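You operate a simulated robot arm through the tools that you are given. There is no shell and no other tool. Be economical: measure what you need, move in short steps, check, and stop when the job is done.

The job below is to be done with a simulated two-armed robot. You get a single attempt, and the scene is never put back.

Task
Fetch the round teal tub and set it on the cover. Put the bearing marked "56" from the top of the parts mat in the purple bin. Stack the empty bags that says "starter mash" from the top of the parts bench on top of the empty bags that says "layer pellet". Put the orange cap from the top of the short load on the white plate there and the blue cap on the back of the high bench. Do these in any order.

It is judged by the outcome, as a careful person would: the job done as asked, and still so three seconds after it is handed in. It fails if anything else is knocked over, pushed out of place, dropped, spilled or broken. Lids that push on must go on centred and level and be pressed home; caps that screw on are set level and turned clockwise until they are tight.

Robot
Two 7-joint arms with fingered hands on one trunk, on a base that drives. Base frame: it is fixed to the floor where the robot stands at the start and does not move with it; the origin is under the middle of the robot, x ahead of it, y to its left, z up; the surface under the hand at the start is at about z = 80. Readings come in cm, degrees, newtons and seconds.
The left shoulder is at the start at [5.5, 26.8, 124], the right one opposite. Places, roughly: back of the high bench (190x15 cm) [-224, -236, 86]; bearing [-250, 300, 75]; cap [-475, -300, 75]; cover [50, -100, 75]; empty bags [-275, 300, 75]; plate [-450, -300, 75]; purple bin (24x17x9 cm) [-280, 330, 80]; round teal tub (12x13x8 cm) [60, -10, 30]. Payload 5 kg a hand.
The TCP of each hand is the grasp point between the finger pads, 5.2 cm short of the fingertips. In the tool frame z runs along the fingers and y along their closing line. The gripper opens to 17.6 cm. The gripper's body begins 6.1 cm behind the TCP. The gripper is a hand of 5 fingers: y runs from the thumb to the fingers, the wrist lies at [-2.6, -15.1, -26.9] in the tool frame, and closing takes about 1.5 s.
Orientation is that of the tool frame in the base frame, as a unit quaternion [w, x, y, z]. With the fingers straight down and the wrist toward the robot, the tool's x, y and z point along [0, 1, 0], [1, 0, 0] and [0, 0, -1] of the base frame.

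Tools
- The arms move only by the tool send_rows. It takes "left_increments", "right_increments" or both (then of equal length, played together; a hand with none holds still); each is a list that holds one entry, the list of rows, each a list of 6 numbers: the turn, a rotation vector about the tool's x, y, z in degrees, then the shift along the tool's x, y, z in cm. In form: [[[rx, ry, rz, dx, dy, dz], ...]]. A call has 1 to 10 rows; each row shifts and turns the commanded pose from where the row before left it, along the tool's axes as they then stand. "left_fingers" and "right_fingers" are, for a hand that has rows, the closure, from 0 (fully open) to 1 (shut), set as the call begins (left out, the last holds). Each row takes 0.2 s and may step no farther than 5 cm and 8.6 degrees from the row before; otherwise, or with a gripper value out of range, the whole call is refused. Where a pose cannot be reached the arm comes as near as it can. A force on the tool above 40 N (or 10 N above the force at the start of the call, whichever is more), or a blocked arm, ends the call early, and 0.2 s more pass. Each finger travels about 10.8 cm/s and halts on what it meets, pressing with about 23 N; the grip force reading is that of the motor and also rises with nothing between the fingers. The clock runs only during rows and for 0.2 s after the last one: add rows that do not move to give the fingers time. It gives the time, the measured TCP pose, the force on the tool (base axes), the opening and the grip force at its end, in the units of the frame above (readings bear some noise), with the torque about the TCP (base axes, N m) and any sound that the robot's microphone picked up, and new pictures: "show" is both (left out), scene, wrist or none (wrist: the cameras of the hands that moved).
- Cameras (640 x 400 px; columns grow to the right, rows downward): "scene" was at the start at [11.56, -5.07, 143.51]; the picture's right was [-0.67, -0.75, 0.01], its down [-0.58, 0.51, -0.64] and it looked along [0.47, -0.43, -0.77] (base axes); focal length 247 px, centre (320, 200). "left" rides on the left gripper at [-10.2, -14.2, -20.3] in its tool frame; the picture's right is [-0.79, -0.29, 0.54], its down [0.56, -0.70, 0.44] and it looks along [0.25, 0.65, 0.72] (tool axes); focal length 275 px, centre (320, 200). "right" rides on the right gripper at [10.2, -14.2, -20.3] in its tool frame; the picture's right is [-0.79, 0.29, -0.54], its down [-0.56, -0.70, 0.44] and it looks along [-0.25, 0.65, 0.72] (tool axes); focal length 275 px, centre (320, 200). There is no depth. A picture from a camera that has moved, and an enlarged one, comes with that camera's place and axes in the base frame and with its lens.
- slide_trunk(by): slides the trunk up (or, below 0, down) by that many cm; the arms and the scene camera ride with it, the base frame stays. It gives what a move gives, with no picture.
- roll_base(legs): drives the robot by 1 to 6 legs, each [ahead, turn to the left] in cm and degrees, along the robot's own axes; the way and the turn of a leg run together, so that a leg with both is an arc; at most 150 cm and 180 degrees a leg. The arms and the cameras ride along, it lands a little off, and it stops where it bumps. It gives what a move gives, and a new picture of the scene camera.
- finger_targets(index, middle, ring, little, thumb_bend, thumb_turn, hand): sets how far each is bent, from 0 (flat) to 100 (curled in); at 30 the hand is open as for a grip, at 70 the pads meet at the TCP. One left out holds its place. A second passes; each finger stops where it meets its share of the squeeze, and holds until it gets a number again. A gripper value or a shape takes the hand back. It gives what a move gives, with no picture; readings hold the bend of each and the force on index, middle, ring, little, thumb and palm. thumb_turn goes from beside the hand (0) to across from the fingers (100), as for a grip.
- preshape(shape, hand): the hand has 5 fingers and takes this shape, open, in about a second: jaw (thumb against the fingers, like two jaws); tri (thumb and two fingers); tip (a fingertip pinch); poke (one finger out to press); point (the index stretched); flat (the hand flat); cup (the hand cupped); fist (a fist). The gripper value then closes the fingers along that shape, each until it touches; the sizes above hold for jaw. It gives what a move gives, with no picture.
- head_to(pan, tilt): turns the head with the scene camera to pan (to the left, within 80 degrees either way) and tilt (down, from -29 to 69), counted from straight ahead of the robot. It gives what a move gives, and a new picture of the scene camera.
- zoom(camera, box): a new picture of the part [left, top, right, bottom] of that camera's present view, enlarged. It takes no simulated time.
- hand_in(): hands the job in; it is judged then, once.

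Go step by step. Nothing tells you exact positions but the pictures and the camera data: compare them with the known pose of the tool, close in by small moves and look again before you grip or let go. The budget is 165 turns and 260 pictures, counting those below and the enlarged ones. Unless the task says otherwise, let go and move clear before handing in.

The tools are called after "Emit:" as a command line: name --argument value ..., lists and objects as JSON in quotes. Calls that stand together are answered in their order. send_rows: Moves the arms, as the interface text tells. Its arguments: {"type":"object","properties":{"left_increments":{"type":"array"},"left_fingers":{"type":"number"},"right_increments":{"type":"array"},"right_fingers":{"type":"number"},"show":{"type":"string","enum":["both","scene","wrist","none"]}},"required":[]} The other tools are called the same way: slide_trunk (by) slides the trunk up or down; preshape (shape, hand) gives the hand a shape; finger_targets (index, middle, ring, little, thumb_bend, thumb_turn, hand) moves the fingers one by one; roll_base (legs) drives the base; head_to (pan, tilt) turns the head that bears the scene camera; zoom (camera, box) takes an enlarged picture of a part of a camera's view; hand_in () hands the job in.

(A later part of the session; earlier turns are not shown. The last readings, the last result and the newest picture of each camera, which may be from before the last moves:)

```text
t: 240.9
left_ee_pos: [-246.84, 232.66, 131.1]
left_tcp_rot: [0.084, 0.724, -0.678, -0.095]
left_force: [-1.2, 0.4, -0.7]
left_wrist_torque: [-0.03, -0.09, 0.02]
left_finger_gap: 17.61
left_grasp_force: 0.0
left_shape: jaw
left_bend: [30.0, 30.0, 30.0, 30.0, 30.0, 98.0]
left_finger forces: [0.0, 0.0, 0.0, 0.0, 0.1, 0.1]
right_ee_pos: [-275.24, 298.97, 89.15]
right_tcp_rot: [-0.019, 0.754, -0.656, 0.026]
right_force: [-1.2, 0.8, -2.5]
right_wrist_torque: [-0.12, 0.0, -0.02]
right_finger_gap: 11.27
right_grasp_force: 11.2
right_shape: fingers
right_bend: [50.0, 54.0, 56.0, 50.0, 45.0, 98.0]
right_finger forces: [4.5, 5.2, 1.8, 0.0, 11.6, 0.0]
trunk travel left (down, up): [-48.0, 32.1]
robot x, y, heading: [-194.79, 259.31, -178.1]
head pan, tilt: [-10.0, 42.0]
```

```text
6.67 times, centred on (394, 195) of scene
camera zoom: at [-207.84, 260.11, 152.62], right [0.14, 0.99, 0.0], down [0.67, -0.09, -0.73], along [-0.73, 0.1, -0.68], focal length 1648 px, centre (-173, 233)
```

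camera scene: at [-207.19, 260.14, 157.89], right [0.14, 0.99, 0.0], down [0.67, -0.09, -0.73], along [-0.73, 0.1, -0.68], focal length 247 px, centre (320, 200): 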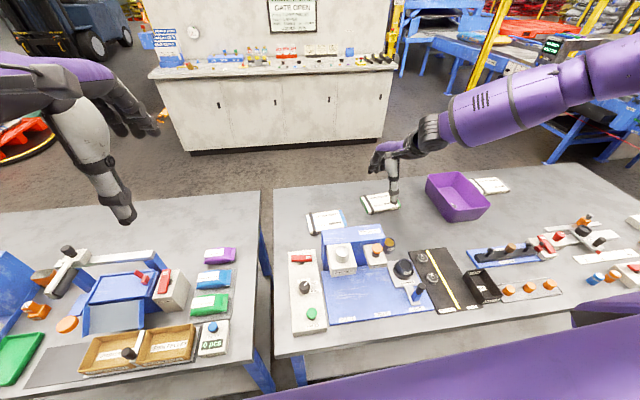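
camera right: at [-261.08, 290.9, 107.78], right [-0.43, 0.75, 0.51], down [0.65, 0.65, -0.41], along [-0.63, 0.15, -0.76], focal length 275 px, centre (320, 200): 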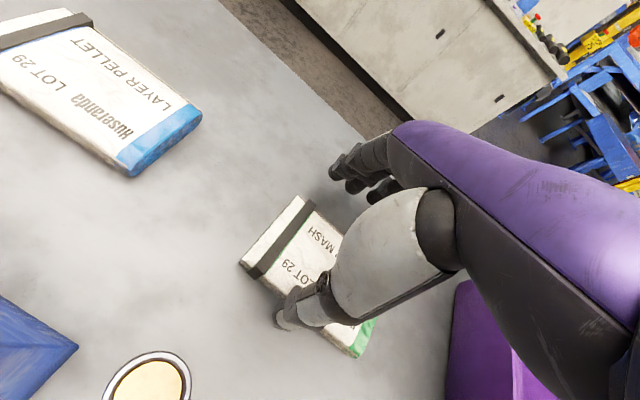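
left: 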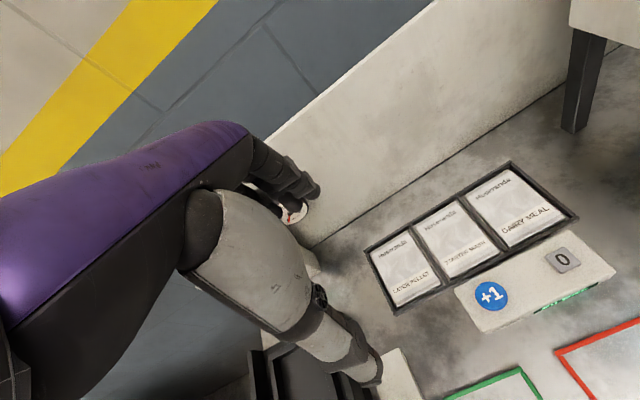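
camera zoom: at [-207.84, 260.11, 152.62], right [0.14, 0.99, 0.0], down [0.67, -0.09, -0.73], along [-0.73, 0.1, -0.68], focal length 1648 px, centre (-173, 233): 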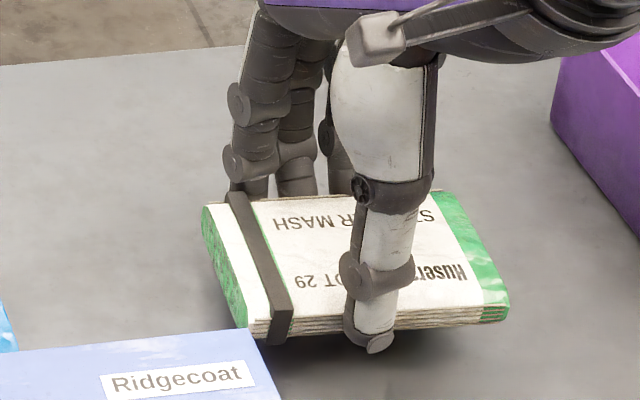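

It's lifted and held. I'll raise a bit more and carry it left toward LAYER PELLET in slow rows.

Emit:
slide_trunk --by 5

Emit:
send_rows --right_increments '[[[0, 0, 0, 0.5, 0.1, 0], [0, 0, 0, 1.2, 0.2, 0], [0, 0, 0, 1.5, 0.25, 0], [0, 0, 0, 1.5, 0.25, 0], [0, 0, 0, 1.5, 0.25, 0], [0, 0, 0, 1.5, 0.25, 0], [0, 0, 0, 1.5, 0.25, 0], [0, 0, 0, 1.5, 0.25, 0], [0, 0, 0, 1, 0.25, 0], [0, 0, 0, 0.5, 0, 0]]]' --show "scene"

```text
t: 241.8
left_ee_pos: [-246.42, 232.63, 136.78]
left_tcp_rot: [0.089, 0.723, -0.678, -0.101]
left_force: [-0.2, -0.2, -0.4]
left_wrist_torque: [0.0, -0.02, 0.01]
left_finger_gap: 17.58
left_grasp_force: 0.0
left_shape: jaw
left_bend: [30.0, 30.0, 30.0, 30.0, 30.0, 98.0]
left_finger forces: [0.1, 0.0, 0.0, 0.0, 0.0, 0.0]
right_ee_pos: [-275.25, 299.05, 94.26]
right_tcp_rot: [-0.018, 0.754, -0.657, 0.026]
right_force: [-0.4, 0.0, -2.6]
right_wrist_torque: [-0.07, 0.08, -0.01]
right_finger_gap: 11.27
right_grasp_force: 11.9
right_shape: fingers
right_bend: [50.0, 54.0, 56.0, 50.0, 45.0, 98.0]
right_finger forces: [4.5, 5.1, 1.8, 0.0, 11.5, 0.0]
trunk travel left (down, up): [-53.0, 27.1]
robot x, y, heading: [-195.08, 258.95, -178.1]
head pan, tilt: [-10.0, 42.0]
```

```text
t: 244.0
left_ee_pos: [-246.44, 232.59, 136.86]
left_tcp_rot: [0.09, 0.722, -0.678, -0.102]
left_force: [0.5, 0.8, 0.1]
left_wrist_torque: [0.01, 0.0, 0.01]
left_finger_gap: 17.59
left_grasp_force: 0.1
left_shape: jaw
left_bend: [30.0, 30.0, 30.0, 30.0, 30.0, 98.0]
left_finger forces: [0.1, 0.0, 0.1, 0.0, 0.0, 0.0]
right_ee_pos: [-275.63, 286.61, 94.59]
right_tcp_rot: [-0.017, 0.754, -0.656, 0.026]
right_force: [0.9, 0.4, -1.7]
right_wrist_torque: [-0.03, 0.03, -0.01]
right_finger_gap: 11.26
right_grasp_force: 11.6
right_shape: fingers
right_bend: [50.0, 54.0, 56.0, 50.0, 45.0, 98.0]
right_finger forces: [4.4, 5.1, 1.8, 0.0, 11.5, 0.0]
trunk travel left (down, up): [-53.0, 27.1]
robot x, y, heading: [-195.03, 258.8, -177.9]
head pan, tilt: [-10.0, 42.0]
camera scene: at [-207.18, 260.08, 157.69], right [0.14, 0.99, 0.0], down [0.67, -0.09, -0.73], along [-0.73, 0.1, -0.68], focal length 247 px, centre (320, 200)
```

scene: 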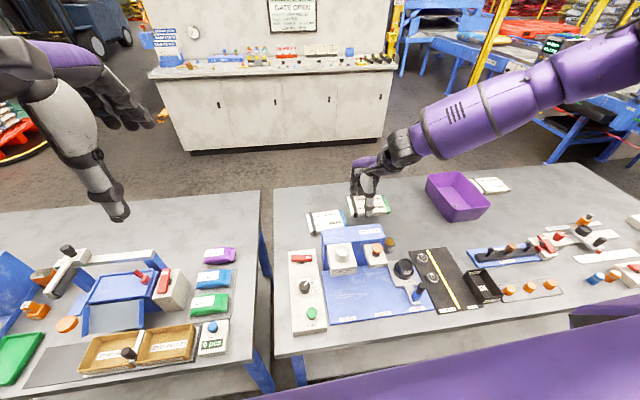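

It's stable, so I'll continue left.

Emit:
send_rows --right_increments '[[[0, 0, 0, 0.6, 0.15, 0], [0, 0, 0, 1.3, 0.25, 0], [0, 0, 0, 1.5, 0.25, 0], [0, 0, 0, 1.5, 0.25, 0], [0, 0, 0, 1.5, 0.25, 0], [0, 0, 0, 1.5, 0.25, 0], [0, 0, 0, 1.5, 0.25, 0], [0, 0, 0, 1.4, 0.25, 0], [0, 0, 0, 1, 0.2, 0], [0, 0, 0, 0.4, 0, 0]]]' --show "none"

Emit:
zoom --camera "scene" --box '[290, 170, 418, 250]'

```text
t: 246.2
left_ee_pos: [-246.5, 232.53, 136.86]
left_tcp_rot: [0.089, 0.724, -0.677, -0.102]
left_force: [0.5, -1.4, -0.4]
left_wrist_torque: [0.01, 0.02, -0.01]
left_finger_gap: 17.55
left_grasp_force: 0.0
left_shape: jaw
left_bend: [30.0, 30.0, 30.0, 30.0, 30.0, 98.0]
left_finger forces: [0.0, 0.0, 0.0, 0.0, 0.1, 0.0]
right_ee_pos: [-272.71, 279.3, 98.78]
right_tcp_rot: [-0.017, 0.753, -0.657, 0.025]
right_force: [-0.6, 0.1, -2.3]
right_wrist_torque: [-0.05, 0.03, 0.01]
right_finger_gap: 11.27
right_grasp_force: 11.0
right_shape: fingers
right_bend: [50.0, 54.0, 56.0, 50.0, 45.0, 98.0]
right_finger forces: [4.5, 5.1, 1.8, 0.1, 11.5, 0.1]
right hand out of reach, approached as far as the arm can: row 3, 4, 5, 6, 7, 8, 9
trunk travel left (down, up): [-53.0, 27.1]
robot x, y, heading: [-194.81, 258.84, -178.1]
head pan, tilt: [-10.0, 42.0]
```

```text
5.00 times, centred on (354, 210) of scene
camera zoom: at [-207.18, 260.07, 157.69], right [0.14, 0.99, 0.0], down [0.67, -0.09, -0.73], along [-0.73, 0.1, -0.68], focal length 1236 px, centre (150, 150)
```

zoom: 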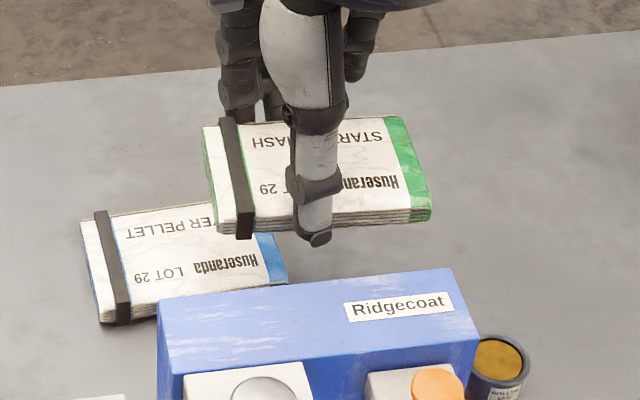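

I'm at the arm's leftward limit, so I'll turn the base 6° left to swing the bundle over LAYER PELLET.

Emit:
roll_base --legs '[[0, 6.3]]'

Emit:
send_rows --right_increments '[[[0, 0, 0, 0, 0, 0], [0, 0, 2, 0, 0.4, 0], [0, 0, 2, 0, 0.4, 0], [0, 0, 2, 0, 0.4, 0], [0, 0, 0, 0, 0, 0]]]' --show "wrist"

Emit:
zoom --camera "scene" --box '[300, 170, 428, 250]'

```text
t: 247.3
left_ee_pos: [-243.1, 226.79, 136.94]
left_tcp_rot: [0.096, 0.76, -0.638, -0.083]
left_force: [-0.2, -0.5, -0.2]
left_wrist_torque: [0.02, 0.02, 0.0]
left_finger_gap: 17.61
left_grasp_force: 0.0
left_shape: jaw
left_bend: [30.0, 30.0, 30.0, 30.0, 30.0, 98.0]
left_finger forces: [0.0, 0.0, 0.0, 0.1, 0.1, 0.1]
right_ee_pos: [-274.33, 270.34, 98.82]
right_tcp_rot: [-0.017, 0.79, -0.612, 0.026]
right_force: [0.1, -0.4, -1.7]
right_wrist_torque: [0.02, 0.07, 0.0]
right_finger_gap: 11.29
right_grasp_force: 11.7
right_shape: fingers
right_bend: [50.0, 54.0, 56.0, 50.0, 45.0, 98.0]
right_finger forces: [4.7, 5.1, 1.8, 0.1, 11.4, 0.1]
trunk travel left (down, up): [-53.0, 27.1]
robot x, y, heading: [-195.08, 259.06, -171.7]
head pan, tilt: [-10.0, 42.0]
camera scene: at [-207.18, 258.76, 157.69], right [0.03, 1.0, 0.0], down [0.68, -0.02, -0.73], along [-0.73, 0.02, -0.68], focal length 247 px, centre (320, 200)
```

scene: 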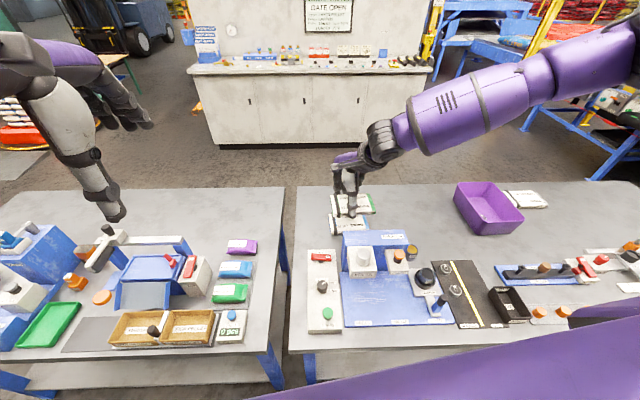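

```text
t: 247.5
left_ee_pos: [-239.64, 227.79, 138.51]
left_tcp_rot: [0.089, 0.763, -0.635, -0.078]
left_force: [6.5, 4.0, -0.5]
left_wrist_torque: [-0.28, 0.72, 0.2]
left_finger_gap: 17.64
left_grasp_force: 0.1
left_shape: jaw
left_bend: [30.0, 30.0, 30.0, 30.0, 30.0, 98.0]
left_finger forces: [0.0, 0.1, 0.0, 0.1, 0.0, 0.1]
right_ee_pos: [-271.67, 271.31, 101.2]
right_tcp_rot: [-0.005, 0.787, -0.616, 0.013]
right_force: [1.6, 5.4, 3.4]
right_wrist_torque: [-0.48, 0.36, -0.09]
right_finger_gap: 11.27
right_grasp_force: 11.3
right_shape: fingers
right_bend: [50.0, 54.0, 56.0, 50.0, 45.0, 98.0]
right_finger forces: [4.6, 4.9, 1.9, 0.0, 11.4, 0.0]
trunk travel left (down, up): [-53.0, 27.1]
robot x, y, heading: [-194.61, 258.7, -171.7]
head pan, tilt: [-10.0, 42.0]
stopped in row 1 (left hand): the force on the tool passed its limit at 66 N (the readings are from after the stop); the commanded pose is now the measured one
camera right: at [-256.11, 264.88, 121.94], right [-0.48, 0.7, 0.52], down [0.56, 0.71, -0.43], along [-0.67, 0.08, -0.73], focal length 275 px, centre (320, 200)
```

right: 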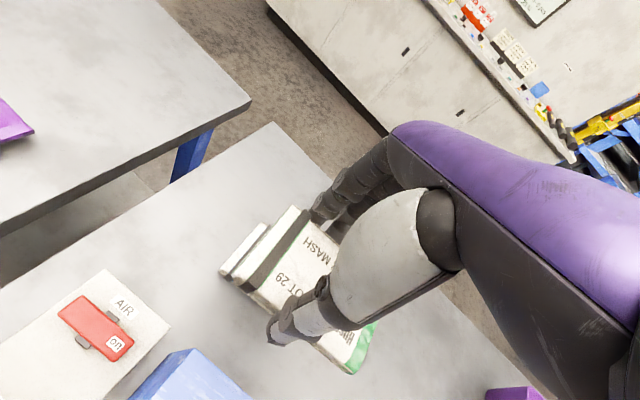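

```text
5.00 times, centred on (364, 210) of scene
camera zoom: at [-206.37, 259.18, 157.79], right [0.03, 1.0, 0.0], down [0.67, -0.02, -0.74], along [-0.74, 0.02, -0.68], focal length 1236 px, centre (100, 150)
```

zoom: 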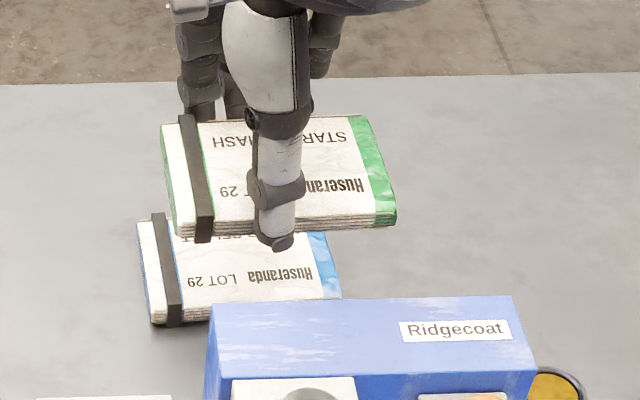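

It's still held. LAYER PELLET's centre is ≈[-274.8,272.2] and the carried bundle is about 5 cm short of it, so I'll move straight forward 5 cm.

Emit:
send_rows --right_increments '[[[0, 0, 0, 0, 0, 0], [0, 0, 0, 0, 0.6, 0], [0, 0, 0, 0, 0.9, 0], [0, 0, 0, 0, 1, 0], [0, 0, 0, 0, 1, 0], [0, 0, 0, 0, 1, 0], [0, 0, 0, 0, 0.8, 0], [0, 0, 0, 0, 0, 0], [0, 0, 0, 0, 0, 0]]]' --show "none"

Emit:
slide_trunk --by -6

Emit:
zoom --camera "scene" --box '[300, 170, 428, 250]'

Emit:
zoom --camera "right" --box '[140, 150, 400, 380]'

```text
t: 249.5
left_ee_pos: [-240.39, 227.32, 138.0]
left_tcp_rot: [0.087, 0.764, -0.635, -0.076]
left_force: [0.4, -0.6, -0.1]
left_wrist_torque: [0.05, 0.03, -0.02]
left_finger_gap: 17.58
left_grasp_force: 0.1
left_shape: jaw
left_bend: [30.0, 30.0, 30.0, 30.0, 30.0, 98.0]
left_finger forces: [0.0, 0.0, 0.0, 0.0, 0.0, 0.0]
right_ee_pos: [-277.12, 270.18, 100.67]
right_tcp_rot: [-0.008, 0.789, -0.614, 0.015]
right_force: [0.3, -0.2, -1.7]
right_wrist_torque: [0.0, 0.04, 0.0]
right_finger_gap: 11.29
right_grasp_force: 11.3
right_shape: fingers
right_bend: [50.0, 54.0, 56.0, 50.0, 45.0, 98.0]
right_finger forces: [4.7, 5.0, 1.8, 0.0, 11.3, 0.0]
right hand out of reach, approached as far as the arm can: row 6, 7
trunk travel left (down, up): [-53.0, 27.1]
robot x, y, heading: [-194.95, 259.08, -171.5]
head pan, tilt: [-10.0, 42.0]
```

```text
t: 250.5
left_ee_pos: [-240.81, 227.24, 131.15]
left_tcp_rot: [0.081, 0.765, -0.636, -0.069]
left_force: [0.9, 0.1, 0.4]
left_wrist_torque: [-0.01, 0.0, 0.0]
left_finger_gap: 17.59
left_grasp_force: 0.1
left_shape: jaw
left_bend: [30.0, 30.0, 30.0, 30.0, 30.0, 98.0]
left_finger forces: [0.0, 0.1, 0.0, 0.0, 0.0, 0.0]
right_ee_pos: [-277.08, 270.3, 94.89]
right_tcp_rot: [-0.009, 0.788, -0.615, 0.014]
right_force: [-0.3, -0.2, -0.3]
right_wrist_torque: [-0.01, 0.04, 0.0]
right_finger_gap: 11.27
right_grasp_force: 11.1
right_shape: fingers
right_bend: [50.0, 54.0, 56.0, 50.0, 45.0, 98.0]
right_finger forces: [4.6, 4.9, 1.7, 0.1, 11.3, 0.0]
trunk travel left (down, up): [-47.0, 33.1]
robot x, y, heading: [-195.15, 259.45, -171.4]
head pan, tilt: [-10.0, 42.0]
```

```text
5.00 times, centred on (364, 210) of scene
camera zoom: at [-207.84, 258.73, 151.68], right [0.03, 1.0, 0.0], down [0.68, -0.02, -0.73], along [-0.73, 0.02, -0.68], focal length 1236 px, centre (100, 150)
```

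zoom: 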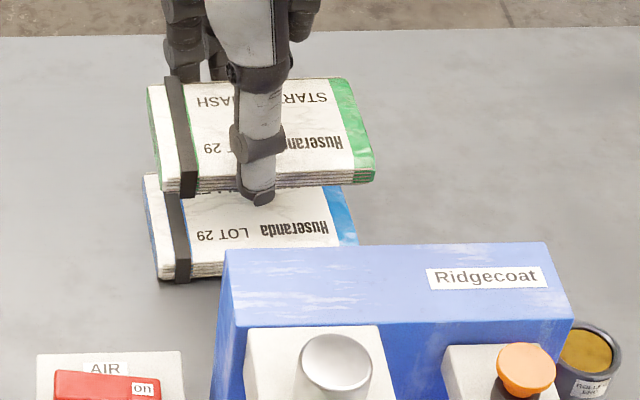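

```text
1.74 times, centred on (270, 265) of right
camera zoom: at [-261.58, 263.79, 115.77], right [-0.49, 0.7, 0.52], down [0.56, 0.71, -0.43], along [-0.67, 0.08, -0.74], focal length 479 px, centre (407, 87)
```

zoom: 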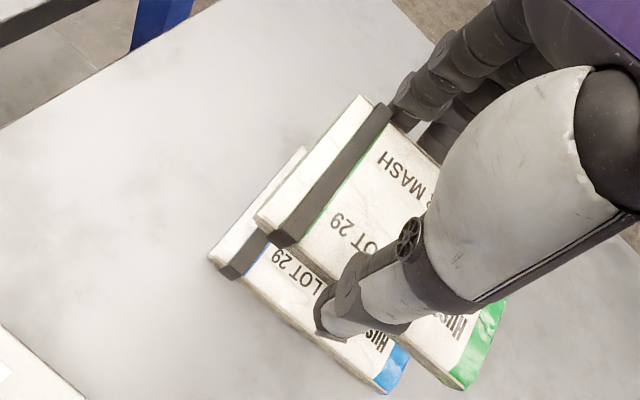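

The bundle is directly above LAYER PELLET. I'll lower 5.5 cm, then creep.

Emit:
slide_trunk --by -5.5

Emit:
zoom --camera "scene" --box '[300, 160, 396, 220]'

```text
t: 251.5
left_ee_pos: [-241.44, 227.22, 124.44]
left_tcp_rot: [0.072, 0.765, -0.636, -0.062]
left_force: [1.3, 0.4, -0.1]
left_wrist_torque: [-0.04, 0.01, 0.02]
left_finger_gap: 17.61
left_grasp_force: 0.0
left_shape: jaw
left_bend: [30.0, 30.0, 30.0, 30.0, 30.0, 98.0]
left_finger forces: [0.0, 0.1, 0.1, 0.0, 0.1, 0.0]
right_ee_pos: [-277.09, 270.22, 89.42]
right_tcp_rot: [-0.009, 0.788, -0.615, 0.015]
right_force: [1.1, -0.6, -1.8]
right_wrist_torque: [-0.05, 0.01, -0.02]
right_finger_gap: 11.27
right_grasp_force: 11.2
right_shape: fingers
right_bend: [50.0, 54.0, 56.0, 50.0, 45.0, 98.0]
right_finger forces: [4.4, 4.7, 1.9, 0.1, 11.2, 0.0]
trunk travel left (down, up): [-41.5, 38.6]
robot x, y, heading: [-195.06, 258.94, -171.5]
head pan, tilt: [-10.0, 42.0]
```

```text
6.67 times, centred on (348, 190) of scene
camera zoom: at [-208.69, 258.63, 146.11], right [0.03, 1.0, 0.0], down [0.68, -0.02, -0.73], along [-0.73, 0.02, -0.68], focal length 1648 px, centre (133, 267)
```

zoom: 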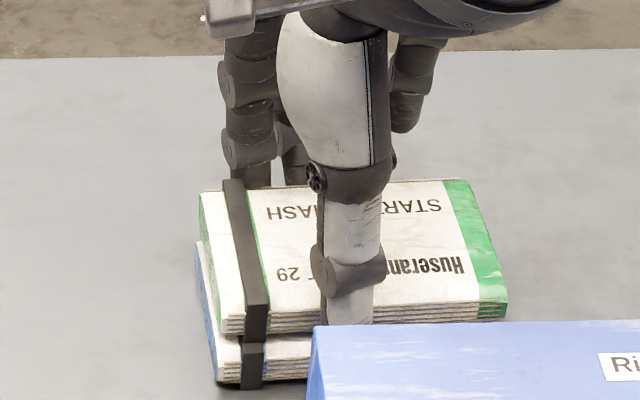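

It's nearly touching and well aligned. I'll lower another 0.9 cm.

Emit:
slide_trunk --by -0.9

Emit:
zoom --camera "scene" --box '[300, 160, 396, 220]'

```text
t: 252.1
left_ee_pos: [-241.45, 227.02, 123.39]
left_tcp_rot: [0.071, 0.766, -0.636, -0.06]
left_force: [0.4, -0.2, -0.2]
left_wrist_torque: [-0.02, -0.01, 0.0]
left_finger_gap: 17.6
left_grasp_force: 0.1
left_shape: jaw
left_bend: [30.0, 30.0, 30.0, 30.0, 30.0, 98.0]
left_finger forces: [0.0, 0.1, 0.1, 0.0, 0.1, 0.0]
right_ee_pos: [-277.15, 270.09, 88.54]
right_tcp_rot: [-0.008, 0.788, -0.615, 0.013]
right_force: [-1.3, -2.3, 11.5]
right_wrist_torque: [-0.06, 0.15, -0.01]
right_finger_gap: 11.3
right_grasp_force: 12.4
right_shape: fingers
right_bend: [51.0, 54.0, 56.0, 50.0, 45.0, 98.0]
right_finger forces: [5.2, 6.2, 2.6, 0.0, 12.2, 0.1]
trunk travel left (down, up): [-40.6, 39.5]
robot x, y, heading: [-194.93, 259.41, -171.6]
head pan, tilt: [-10.0, 42.0]
```

```text
6.67 times, centred on (348, 190) of scene
camera zoom: at [-208.79, 258.57, 145.2], right [0.03, 1.0, 0.0], down [0.68, -0.02, -0.73], along [-0.73, 0.02, -0.68], focal length 1648 px, centre (133, 267)
```

zoom: 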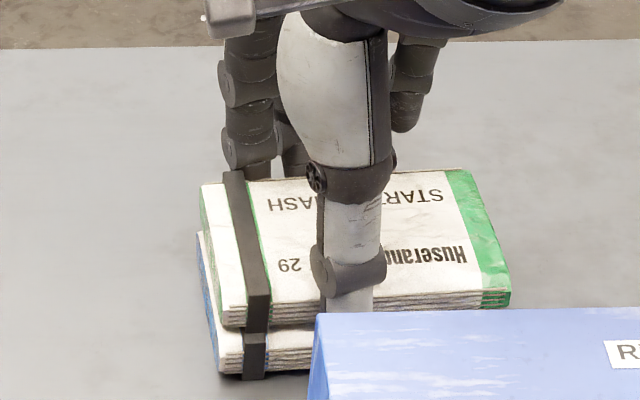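

It rests on LAYER PELLET (11 N contact). I'll open the fingers, then the thumb slightly, and lift away.

Emit:
finger_targets --hand "right" --index 30 --middle 30 --ring 30 --little 30 --thumb_bend 38

Emit:
slide_trunk --by 12

Emit:
zoom --camera "scene" --box '[290, 170, 418, 250]'

```text
t: 253.1
left_ee_pos: [-241.42, 227.08, 123.39]
left_tcp_rot: [0.07, 0.766, -0.637, -0.06]
left_force: [0.3, -0.2, 0.0]
left_wrist_torque: [-0.01, -0.01, -0.03]
left_finger_gap: 17.57
left_grasp_force: 0.1
left_shape: jaw
left_bend: [30.0, 30.0, 30.0, 30.0, 30.0, 98.0]
left_finger forces: [0.1, 0.1, 0.0, 0.0, 0.0, 0.1]
right_ee_pos: [-277.09, 270.15, 88.41]
right_tcp_rot: [-0.01, 0.788, -0.615, 0.015]
right_force: [-0.2, 0.3, 0.2]
right_wrist_torque: [-0.02, 0.01, 0.03]
right_finger_gap: 16.94
right_grasp_force: 0.1
right_shape: fingers
right_bend: [30.0, 30.0, 30.0, 30.0, 38.0, 99.0]
right_finger forces: [0.0, 0.1, 0.0, 0.0, 0.0, 0.0]
trunk travel left (down, up): [-40.6, 39.5]
robot x, y, heading: [-194.6, 259.25, -171.9]
head pan, tilt: [-10.0, 42.0]
```

```text
t: 254.6
left_ee_pos: [-240.44, 227.12, 137.49]
left_tcp_rot: [0.086, 0.764, -0.635, -0.075]
left_force: [0.2, -0.8, -0.7]
left_wrist_torque: [0.02, -0.02, 0.01]
left_finger_gap: 17.61
left_grasp_force: 0.0
left_shape: jaw
left_bend: [30.0, 30.0, 30.0, 30.0, 30.0, 98.0]
left_finger forces: [0.0, 0.0, 0.0, 0.0, 0.1, 0.0]
right_ee_pos: [-277.12, 270.25, 100.27]
right_tcp_rot: [-0.009, 0.789, -0.615, 0.016]
right_force: [0.4, 0.3, -1.0]
right_wrist_torque: [-0.01, -0.03, 0.02]
right_finger_gap: 16.92
right_grasp_force: 0.0
right_shape: fingers
right_bend: [30.0, 30.0, 30.0, 30.0, 38.0, 99.0]
right_finger forces: [0.0, 0.0, 0.0, 0.0, 0.1, 0.1]
trunk travel left (down, up): [-52.6, 27.5]
robot x, y, heading: [-194.56, 259.05, -171.8]
head pan, tilt: [-10.0, 42.0]
```

```text
5.00 times, centred on (354, 210) of scene
camera zoom: at [-207.32, 258.8, 157.25], right [0.03, 1.0, 0.0], down [0.68, -0.02, -0.73], along [-0.73, 0.02, -0.68], focal length 1236 px, centre (150, 150)
```

zoom: 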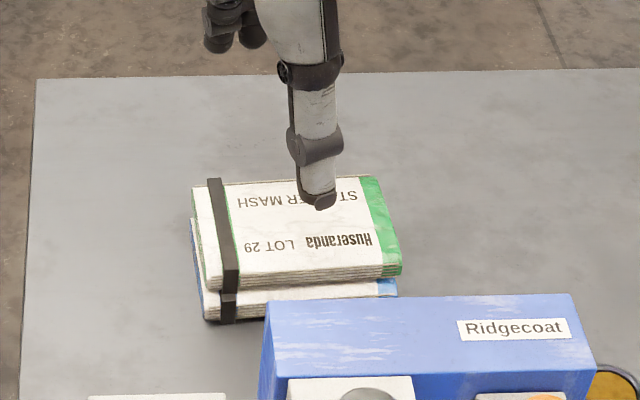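

STARTER MASH sits neatly on LAYER PELLET. Next are the caps near [-475,-300]. I'll back away, turn that way and look for a route.

Emit:
preshape --hand "right" --shape "jaw"

Emit:
roll_base --legs '[[-55, 0], [0, 62]]'

Emit:
head_to --pan 0 --tilt 12

```text
t: 255.4
left_ee_pos: [-240.4, 227.4, 137.6]
left_tcp_rot: [0.086, 0.764, -0.635, -0.075]
left_force: [-0.6, -0.1, 0.4]
left_wrist_torque: [-0.02, 0.0, 0.01]
left_finger_gap: 17.6
left_grasp_force: 0.1
left_shape: jaw
left_bend: [30.0, 30.0, 30.0, 30.0, 30.0, 98.0]
left_finger forces: [0.1, 0.0, 0.0, 0.0, 0.0, 0.0]
right_ee_pos: [-276.97, 270.28, 100.55]
right_tcp_rot: [-0.009, 0.789, -0.615, 0.015]
right_force: [0.1, 0.2, -0.2]
right_wrist_torque: [-0.04, -0.01, 0.03]
right_finger_gap: 17.54
right_grasp_force: 0.1
right_shape: jaw
right_bend: [30.0, 30.0, 30.0, 30.0, 30.0, 98.0]
right_finger forces: [0.1, 0.1, 0.0, 0.1, 0.0, 0.0]
trunk travel left (down, up): [-52.6, 27.5]
robot x, y, heading: [-194.83, 258.89, -171.6]
head pan, tilt: [-10.0, 42.0]
```

```text
t: 258.4
left_ee_pos: [-199.87, 234.8, 140.08]
left_tcp_rot: [0.071, 0.764, -0.634, -0.095]
left_force: [1.5, 2.3, 0.2]
left_wrist_torque: [-0.24, 0.18, 0.12]
left_finger_gap: 17.61
left_grasp_force: 0.1
left_shape: jaw
left_bend: [30.0, 30.0, 30.0, 30.0, 30.0, 97.0]
left_finger forces: [0.0, 0.0, 0.1, 0.1, 0.1, 0.0]
right_ee_pos: [-236.73, 276.6, 104.32]
right_tcp_rot: [0.015, 0.786, -0.618, -0.002]
right_force: [-1.3, 6.4, 1.2]
right_wrist_torque: [-0.62, -0.17, 0.05]
right_finger_gap: 17.6
right_grasp_force: 0.0
right_shape: jaw
right_bend: [30.0, 30.0, 30.0, 30.0, 30.0, 98.0]
right_finger forces: [0.0, 0.1, 0.0, 0.1, 0.0, 0.0]
trunk travel left (down, up): [-52.6, 27.5]
robot x, y, heading: [-155.89, 264.4, -172.4]
head pan, tilt: [-10.0, 42.0]
stopped in leg 1: the force on the tool passed its limit at 48 N (the readings are from after the stop); the commanded pose is now the measured one
camera scene: at [-168.46, 264.69, 157.25], right [0.04, 1.0, 0.0], down [0.68, -0.03, -0.73], along [-0.73, 0.03, -0.68], focal length 247 px, centre (320, 200)
```

scene: 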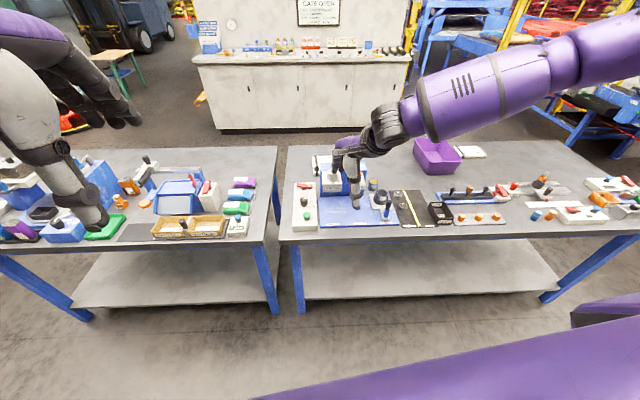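

```text
t: 259.4
left_ee_pos: [-200.01, 234.59, 139.98]
left_tcp_rot: [0.069, 0.764, -0.634, -0.096]
left_force: [1.7, 1.0, 0.4]
left_wrist_torque: [-0.15, 0.06, 0.07]
left_finger_gap: 17.6
left_grasp_force: 0.1
left_shape: jaw
left_bend: [30.0, 30.0, 30.0, 30.0, 30.0, 97.0]
left_finger forces: [0.1, 0.0, 0.1, 0.0, 0.0, 0.0]
right_ee_pos: [-236.76, 276.55, 104.12]
right_tcp_rot: [0.014, 0.786, -0.618, -0.002]
right_force: [1.4, 1.0, 0.5]
right_wrist_torque: [-0.11, 0.06, -0.04]
right_finger_gap: 17.6
right_grasp_force: 0.0
right_shape: jaw
right_bend: [30.0, 30.0, 30.0, 30.0, 30.0, 98.0]
right_finger forces: [0.0, 0.1, 0.0, 0.0, 0.0, 0.0]
trunk travel left (down, up): [-52.6, 27.5]
robot x, y, heading: [-156.19, 264.19, -172.3]
head pan, tilt: [0.0, 12.0]
camera scene: at [-169.53, 262.92, 162.01], right [-0.14, 0.99, 0.0], down [0.22, 0.03, -0.98], along [-0.97, -0.13, -0.22], focal length 247 px, centre (320, 200)
```

scene: 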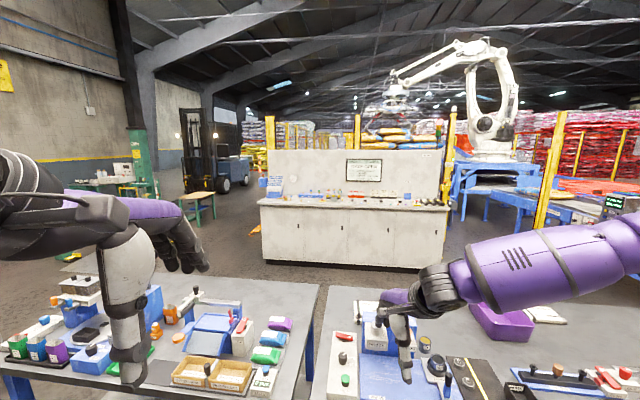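

The hand may have brushed the press unit while backing. I'll lift right away and check that everything stands.

Emit:
slide_trunk --by 20

Emit:
head_to --pan 0 --tilt 42

Emit:
zoom --camera "scene" --box '[270, 130, 480, 260]'

```text
t: 261.6
left_ee_pos: [-199.6, 234.7, 160.88]
left_tcp_rot: [0.076, 0.763, -0.634, -0.104]
left_force: [0.4, -0.1, -0.7]
left_wrist_torque: [0.07, -0.01, -0.01]
left_finger_gap: 17.61
left_grasp_force: 0.1
left_shape: jaw
left_bend: [30.0, 30.0, 30.0, 30.0, 30.0, 97.0]
left_finger forces: [0.1, 0.1, 0.0, 0.0, 0.0, 0.1]
right_ee_pos: [-236.83, 276.33, 123.95]
right_tcp_rot: [0.012, 0.786, -0.618, -0.001]
right_force: [0.2, -0.2, -0.6]
right_wrist_torque: [0.02, -0.02, 0.0]
right_finger_gap: 17.58
right_grasp_force: 0.1
right_shape: jaw
right_bend: [30.0, 30.0, 30.0, 30.0, 30.0, 98.0]
right_finger forces: [0.0, 0.0, 0.0, 0.0, 0.1, 0.0]
trunk travel left (down, up): [-72.6, 7.5]
robot x, y, heading: [-156.36, 264.83, -172.2]
head pan, tilt: [0.0, 12.0]
```

```text
t: 262.5
left_ee_pos: [-199.59, 234.73, 160.92]
left_tcp_rot: [0.075, 0.762, -0.634, -0.104]
left_force: [-0.5, -0.4, 0.3]
left_wrist_torque: [0.0, 0.03, 0.02]
left_finger_gap: 17.61
left_grasp_force: 0.0
left_shape: jaw
left_bend: [30.0, 30.0, 30.0, 30.0, 30.0, 97.0]
left_finger forces: [0.1, 0.0, 0.0, 0.0, 0.0, 0.0]
right_ee_pos: [-236.78, 276.35, 124.11]
right_tcp_rot: [0.013, 0.787, -0.617, -0.002]
right_force: [0.3, -0.1, -1.1]
right_wrist_torque: [-0.02, 0.03, -0.02]
right_finger_gap: 17.61
right_grasp_force: 0.2
right_shape: jaw
right_bend: [30.0, 30.0, 30.0, 30.0, 30.0, 98.0]
right_finger forces: [0.0, 0.0, 0.1, 0.0, 0.1, 0.0]
trunk travel left (down, up): [-72.6, 7.5]
robot x, y, heading: [-156.1, 264.38, -172.2]
head pan, tilt: [0.0, 42.0]
camera scene: at [-167.97, 262.99, 177.32], right [-0.14, 0.99, 0.0], down [0.67, 0.09, -0.73], along [-0.73, -0.1, -0.68], focal length 247 px, centre (320, 200)
```

scene: 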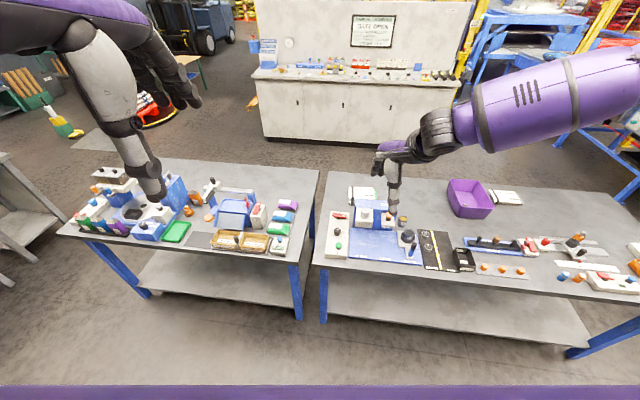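

```text
3.05 times, centred on (375, 195) of scene
camera zoom: at [-167.97, 262.99, 177.32], right [-0.14, 0.99, 0.0], down [0.67, 0.09, -0.73], along [-0.73, -0.1, -0.68], focal length 753 px, centre (152, 215)
```

zoom: 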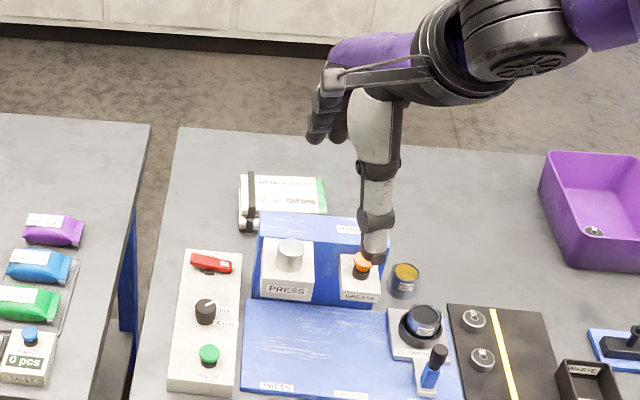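

Nothing has been displaced. With the hand high now, I'll back off more and turn toward the cap area.

Emit:
roll_base --legs '[[-30, 0], [0, 62]]'

Emit:
head_to --pan 0 --tilt 14

```text
t: 269.3
left_ee_pos: [-120.45, 215.56, 161.08]
left_tcp_rot: [0.112, 0.982, -0.15, -0.028]
left_force: [-1.9, 0.5, -0.1]
left_wrist_torque: [-0.04, -0.09, 0.02]
left_finger_gap: 17.6
left_grasp_force: 0.0
left_shape: jaw
left_bend: [30.0, 30.0, 30.0, 30.0, 30.0, 98.0]
left_finger forces: [0.0, 0.0, 0.0, 0.0, 0.0, 0.0]
right_ee_pos: [-175.1, 202.15, 124.15]
right_tcp_rot: [0.013, 0.992, -0.123, 0.007]
right_force: [0.1, 0.7, 0.3]
right_wrist_torque: [-0.06, -0.09, -0.03]
right_finger_gap: 17.6
right_grasp_force: 0.1
right_shape: jaw
right_bend: [30.0, 30.0, 30.0, 30.0, 30.0, 98.0]
right_finger forces: [0.0, 0.1, 0.0, 0.0, 0.1, 0.0]
trunk travel left (down, up): [-72.6, 7.5]
robot x, y, heading: [-128.59, 268.66, -109.9]
head pan, tilt: [0.0, 42.0]
camera scene: at [-132.72, 257.65, 177.32], right [-0.94, 0.34, 0.0], down [0.23, 0.64, -0.73], along [-0.25, -0.69, -0.68], focal length 247 px, centre (320, 200)
```

scene: 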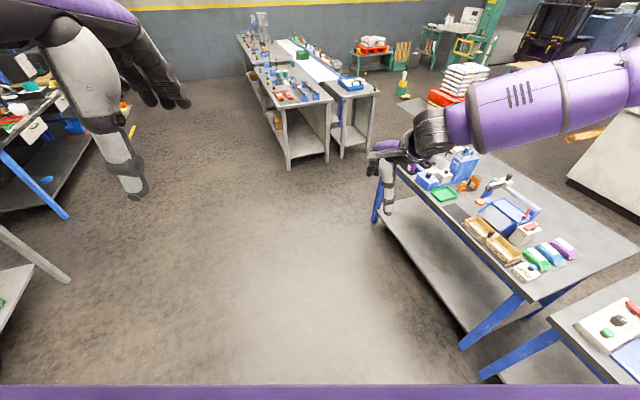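

```text
t: 270.2
left_ee_pos: [-119.92, 217.38, 162.05]
left_tcp_rot: [0.116, 0.982, -0.145, -0.033]
left_force: [-2.1, 1.4, 0.8]
left_wrist_torque: [-0.14, -0.24, 0.11]
left_finger_gap: 17.6
left_grasp_force: 0.1
left_shape: jaw
left_bend: [30.0, 30.0, 30.0, 30.0, 30.0, 98.0]
left_finger forces: [0.0, 0.0, 0.1, 0.0, 0.0, 0.1]
right_ee_pos: [-174.81, 203.86, 125.23]
right_tcp_rot: [0.019, 0.992, -0.124, 0.006]
right_force: [-1.6, 1.5, -0.6]
right_wrist_torque: [-0.14, -0.24, 0.01]
right_finger_gap: 17.57
right_grasp_force: 0.1
right_shape: jaw
right_bend: [30.0, 30.0, 30.0, 30.0, 30.0, 98.0]
right_finger forces: [0.0, 0.0, 0.1, 0.0, 0.0, 0.0]
trunk travel left (down, up): [-72.6, 7.5]
robot x, y, heading: [-128.53, 268.71, -110.0]
head pan, tilt: [0.0, 14.0]
camera scene: at [-133.25, 256.9, 181.73], right [-0.94, 0.34, 0.0], down [0.09, 0.24, -0.97], along [-0.33, -0.91, -0.25], focal length 247 px, centre (320, 200)
```

scene: 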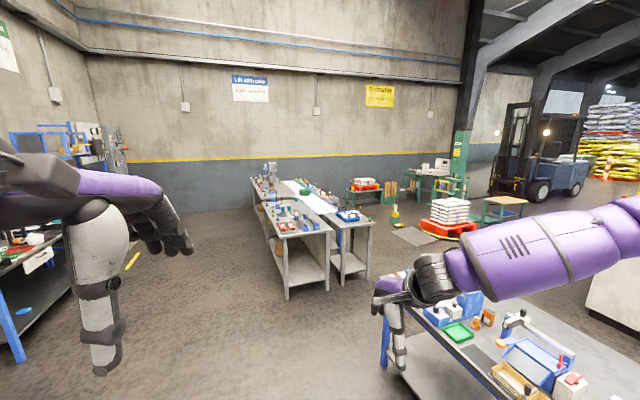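

The high bench is the long bench cluster ahead, and green-legged benches stand beyond it. I'll zoom on both.

Emit:
zoom --camera "scene" --box '[230, 150, 390, 250]'

Emit:
zoom --camera "scene" --box '[330, 150, 490, 250]'

```text
4.00 times, centred on (310, 200) of scene
camera zoom: at [-133.25, 256.9, 181.73], right [-0.94, 0.34, 0.0], down [0.09, 0.24, -0.97], along [-0.33, -0.91, -0.25], focal length 988 px, centre (360, 200)
```

zoom: 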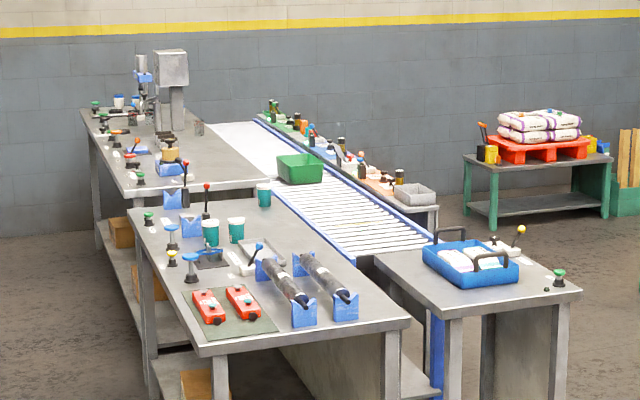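

```text
4.00 times, centred on (410, 200) of scene
camera zoom: at [-133.25, 256.9, 181.73], right [-0.94, 0.34, 0.0], down [0.09, 0.24, -0.97], along [-0.33, -0.91, -0.25], focal length 988 px, centre (-40, 200)
```

zoom: 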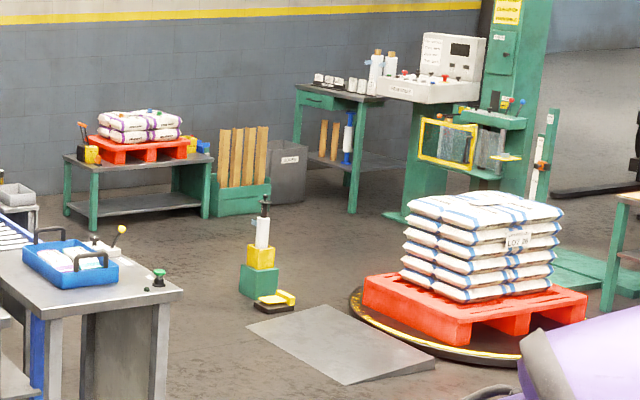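

The "short load" is the small red pallet of bags on the green bench near [-475,-300]; the high bench is the far grey one (its back strip along x≈-224). I'll drive west through the aisle between the benches.

Emit:
roll_base --legs '[[0, 13.5], [150, 0], [40, 0], [0, -83.5], [150, 0], [75, 0]]'

Emit:
roll_base --legs '[[0, 75]]'

```text
t: 290.9
left_ee_pos: [-193.33, 54.44, 163.87]
left_tcp_rot: [0.077, 0.729, -0.675, -0.082]
left_force: [-1.9, -1.9, -0.6]
left_wrist_torque: [0.19, -0.22, -0.09]
left_finger_gap: 17.59
left_grasp_force: 0.1
left_shape: jaw
left_bend: [30.0, 30.0, 30.0, 30.0, 30.0, 98.0]
left_finger forces: [0.0, 0.1, 0.0, 0.0, 0.0, 0.1]
right_ee_pos: [-225.93, 100.52, 127.21]
right_tcp_rot: [0.027, 0.749, -0.662, -0.017]
right_force: [-3.2, 2.8, -0.4]
right_wrist_torque: [-0.22, -0.37, 0.09]
right_finger_gap: 17.59
right_grasp_force: 0.0
right_shape: jaw
right_bend: [30.0, 30.0, 30.0, 30.0, 30.0, 97.0]
right_finger forces: [0.0, 0.0, 0.0, 0.1, 0.0, 0.0]
trunk travel left (down, up): [-72.6, 7.5]
robot x, y, heading: [-151.55, 79.51, 179.0]
head pan, tilt: [0.0, 14.0]
stopped in leg 5: the robot was blocked; the commanded pose is now the measured one
camera scene: at [-164.97, 79.4, 181.66], right [0.01, 1.0, 0.0], down [0.26, 0.0, -0.97], along [-0.97, 0.01, -0.26], focal length 247 px, centre (320, 200)
```

scene: 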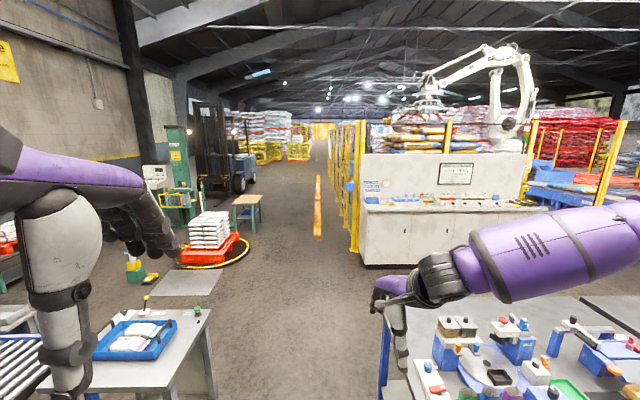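

```text
t: 296.2
left_ee_pos: [-139.18, 32.31, 164.38]
left_tcp_rot: [0.103, 0.99, -0.096, -0.011]
left_force: [-0.7, 0.5, 0.4]
left_wrist_torque: [-0.01, -0.07, 0.05]
left_finger_gap: 17.61
left_grasp_force: 0.0
left_shape: jaw
left_bend: [30.0, 30.0, 30.0, 30.0, 30.0, 98.0]
left_finger forces: [0.0, 0.0, 0.1, 0.2, 0.0, 0.0]
right_ee_pos: [-191.93, 13.2, 127.16]
right_tcp_rot: [0.032, 0.997, -0.072, 0.003]
right_force: [-0.3, 0.1, 0.5]
right_wrist_torque: [-0.02, -0.06, 0.0]
right_finger_gap: 17.59
right_grasp_force: 0.1
right_shape: jaw
right_bend: [30.0, 30.0, 30.0, 30.0, 30.0, 97.0]
right_finger forces: [0.0, 0.0, 0.1, 0.1, 0.1, 0.0]
trunk travel left (down, up): [-72.6, 7.5]
robot x, y, heading: [-153.07, 79.64, -106.0]
head pan, tilt: [0.0, 14.0]
camera scene: at [-156.88, 67.0, 181.71], right [-0.96, 0.28, 0.0], down [0.07, 0.25, -0.97], along [-0.27, -0.93, -0.26], focal length 247 px, centre (320, 200)
```

scene: 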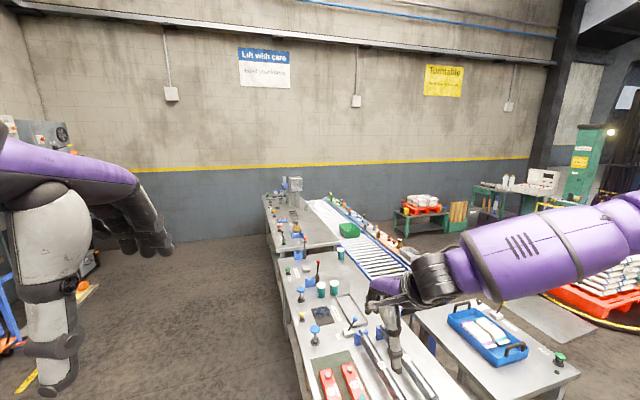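

I was blocked entering the aisle at y≈80; its centre is closer to y≈65. I'll shift south a bit and try again.

Emit:
roll_base --legs '[[15, 0], [0, -74], [60, 0]]'

```text
t: 296.9
left_ee_pos: [-136.66, 37.12, 165.92]
left_tcp_rot: [0.098, 0.99, -0.098, -0.004]
left_force: [-1.0, -1.8, -1.1]
left_wrist_torque: [0.2, -0.08, -0.02]
left_finger_gap: 17.57
left_grasp_force: 0.1
left_shape: jaw
left_bend: [30.0, 30.0, 30.0, 30.0, 30.0, 97.0]
left_finger forces: [0.0, 0.0, 0.0, 0.0, 0.1, 0.0]
right_ee_pos: [-190.56, 16.87, 129.59]
right_tcp_rot: [0.05, 0.995, -0.083, -0.002]
right_force: [-3.8, -3.3, -0.7]
right_wrist_torque: [0.34, -0.42, 0.13]
right_finger_gap: 17.6
right_grasp_force: 0.1
right_shape: jaw
right_bend: [30.0, 30.0, 30.0, 30.0, 30.0, 98.0]
right_finger forces: [0.0, 0.0, 0.1, 0.0, 0.0, 0.0]
trunk travel left (down, up): [-72.6, 7.5]
robot x, y, heading: [-153.23, 79.45, -106.3]
head pan, tilt: [0.0, 14.0]
stopped in leg 1: the force on the tool passed its limit at 99 N (the readings are from after the stop); the commanded pose is now the measured one
camera scene: at [-157.14, 66.45, 181.65], right [-0.96, 0.28, 0.0], down [0.07, 0.25, -0.97], along [-0.27, -0.93, -0.26], focal length 247 px, centre (320, 200)
```

scene: 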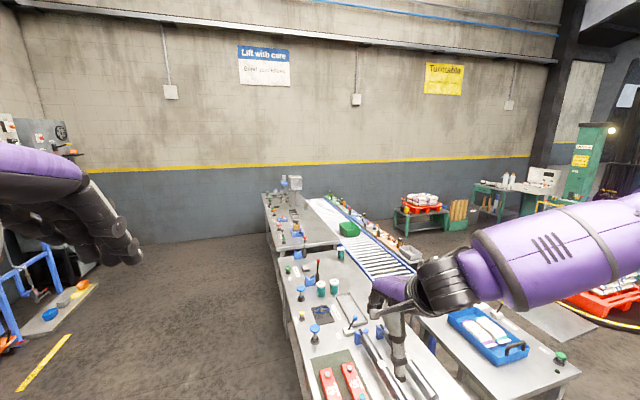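

Swaying with the trunk so high trips the force limit. I'll turn toward open floor, lower the trunk, then go on.

Emit:
roll_base --legs '[[0, 50]]'

Emit:
slide_trunk --by -30

Emit:
send_rows --right_increments '[[[0, 0, 0, 0, -3, -2], [0, 0, 0, 0, -3, -2], [0, 0, 0, 0, -3, -2], [0, 0, 0, 0, -3, -2], [0, 0, 0, 0, -3, -2], [0, 0, 0, 0, -3, -2], [0, 0, 0, 0, 0, 0]]]' --left_increments '[[[0, 0, 0, 0, 1, 3], [0, 0, 0, 0, 1, 3], [0, 0, 0, 0, 1, 3], [0, 0, 0, 0, 1, 3], [0, 0, 0, 0, 1, 3], [0, 0, 0, 0, 1, 3], [0, 0, 0, 0, 0, 0]]]' --show "scene"

```text
t: 300.7
left_ee_pos: [-110.44, 64.98, 166.58]
left_tcp_rot: [0.082, 0.94, 0.329, 0.037]
left_force: [-1.6, -0.9, 0.3]
left_wrist_torque: [0.07, -0.09, 0.02]
left_finger_gap: 17.59
left_grasp_force: 0.0
left_shape: jaw
left_bend: [30.0, 30.0, 30.0, 30.0, 30.0, 97.0]
left_finger forces: [0.0, 0.1, 0.1, 0.0, 0.0, 0.0]
right_ee_pos: [-129.84, 11.0, 129.71]
right_tcp_rot: [0.048, 0.938, 0.344, 0.019]
right_force: [-1.2, -0.3, 0.3]
right_wrist_torque: [0.01, -0.06, 0.04]
right_finger_gap: 17.61
right_grasp_force: 0.0
right_shape: jaw
right_bend: [30.0, 30.0, 30.0, 30.0, 30.0, 98.0]
right_finger forces: [0.0, 0.0, 0.1, 0.0, 0.0, 0.0]
trunk travel left (down, up): [-72.6, 7.5]
robot x, y, heading: [-154.33, 78.87, -56.3]
head pan, tilt: [0.0, 14.0]
camera scene: at [-146.94, 68.22, 181.72], right [-0.83, -0.55, 0.0], down [-0.14, 0.21, -0.97], along [0.54, -0.8, -0.26], focal length 247 px, centre (320, 200)
```

scene: 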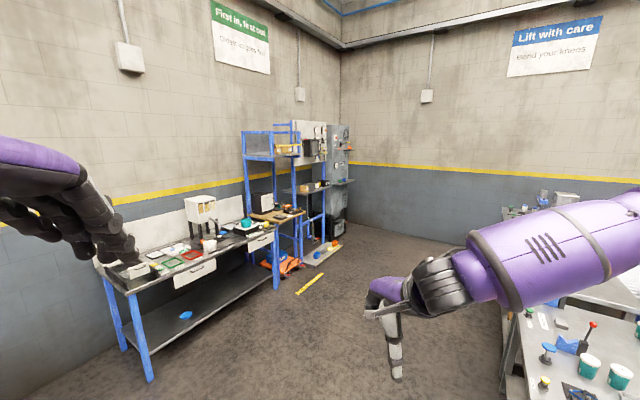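

```text
t: 300.9
left_ee_pos: [-112.1, 69.99, 167.68]
left_tcp_rot: [0.075, 0.94, 0.331, 0.04]
left_force: [21.6, -3.4, -1.7]
left_wrist_torque: [0.89, 3.58, 0.26]
left_finger_gap: 17.6
left_grasp_force: 0.2
left_shape: jaw
left_bend: [30.0, 30.0, 30.0, 30.0, 30.0, 98.0]
left_finger forces: [0.0, 0.0, 0.0, 0.1, 0.0, 0.1]
right_ee_pos: [-131.45, 14.44, 132.15]
right_tcp_rot: [0.066, 0.939, 0.336, 0.022]
right_force: [-2.1, 2.7, 2.7]
right_wrist_torque: [-0.42, -0.05, -0.13]
right_finger_gap: 17.61
right_grasp_force: 0.2
right_shape: jaw
right_bend: [30.0, 30.0, 30.0, 30.0, 30.0, 97.0]
right_finger forces: [0.0, 0.1, 0.1, 0.0, 0.0, 0.1]
trunk travel left (down, up): [-72.5, 7.6]
robot x, y, heading: [-153.95, 78.87, -56.6]
head pan, tilt: [0.0, 14.0]
stopped: the force on the tool passed its limit at 101 N (the readings are from after the stop); the commanded pose is now the measured one
```

```text
t: 302.5
left_ee_pos: [-104.63, 56.5, 159.73]
left_tcp_rot: [0.075, 0.94, 0.329, 0.041]
left_force: [0.3, -1.8, -0.4]
left_wrist_torque: [0.07, 0.06, -0.04]
left_finger_gap: 17.6
left_grasp_force: 0.1
left_shape: jaw
left_bend: [30.0, 30.0, 30.0, 30.0, 30.0, 98.0]
left_finger forces: [0.0, 0.0, 0.1, 0.0, 0.0, 0.0]
left hand out of reach, approached as far as the arm can: row 1, 2, 3, 4, 5, 6
right_ee_pos: [-138.96, 25.16, 142.63]
right_tcp_rot: [0.06, 0.94, 0.336, 0.02]
right_force: [0.3, -1.3, -0.4]
right_wrist_torque: [0.07, 0.06, 0.06]
right_finger_gap: 17.58
right_grasp_force: 0.0
right_shape: jaw
right_bend: [30.0, 30.0, 30.0, 30.0, 30.0, 97.0]
right_finger forces: [0.0, 0.0, 0.1, 0.1, 0.0, 0.0]
right hand out of reach, approached as far as the arm can: row 4, 5, 6
trunk travel left (down, up): [-72.5, 7.6]
robot x, y, heading: [-154.17, 78.68, -56.3]
head pan, tilt: [0.0, 14.0]
camera scene: at [-146.65, 68.14, 181.62], right [-0.83, -0.55, 0.0], down [-0.14, 0.21, -0.97], along [0.54, -0.8, -0.26], focal length 247 px, centre (320, 200)
```

scene: 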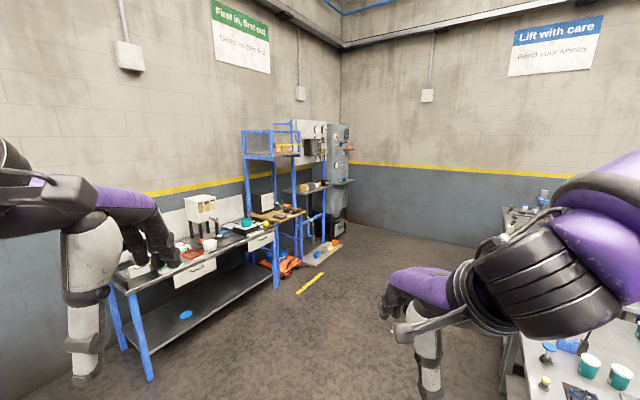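

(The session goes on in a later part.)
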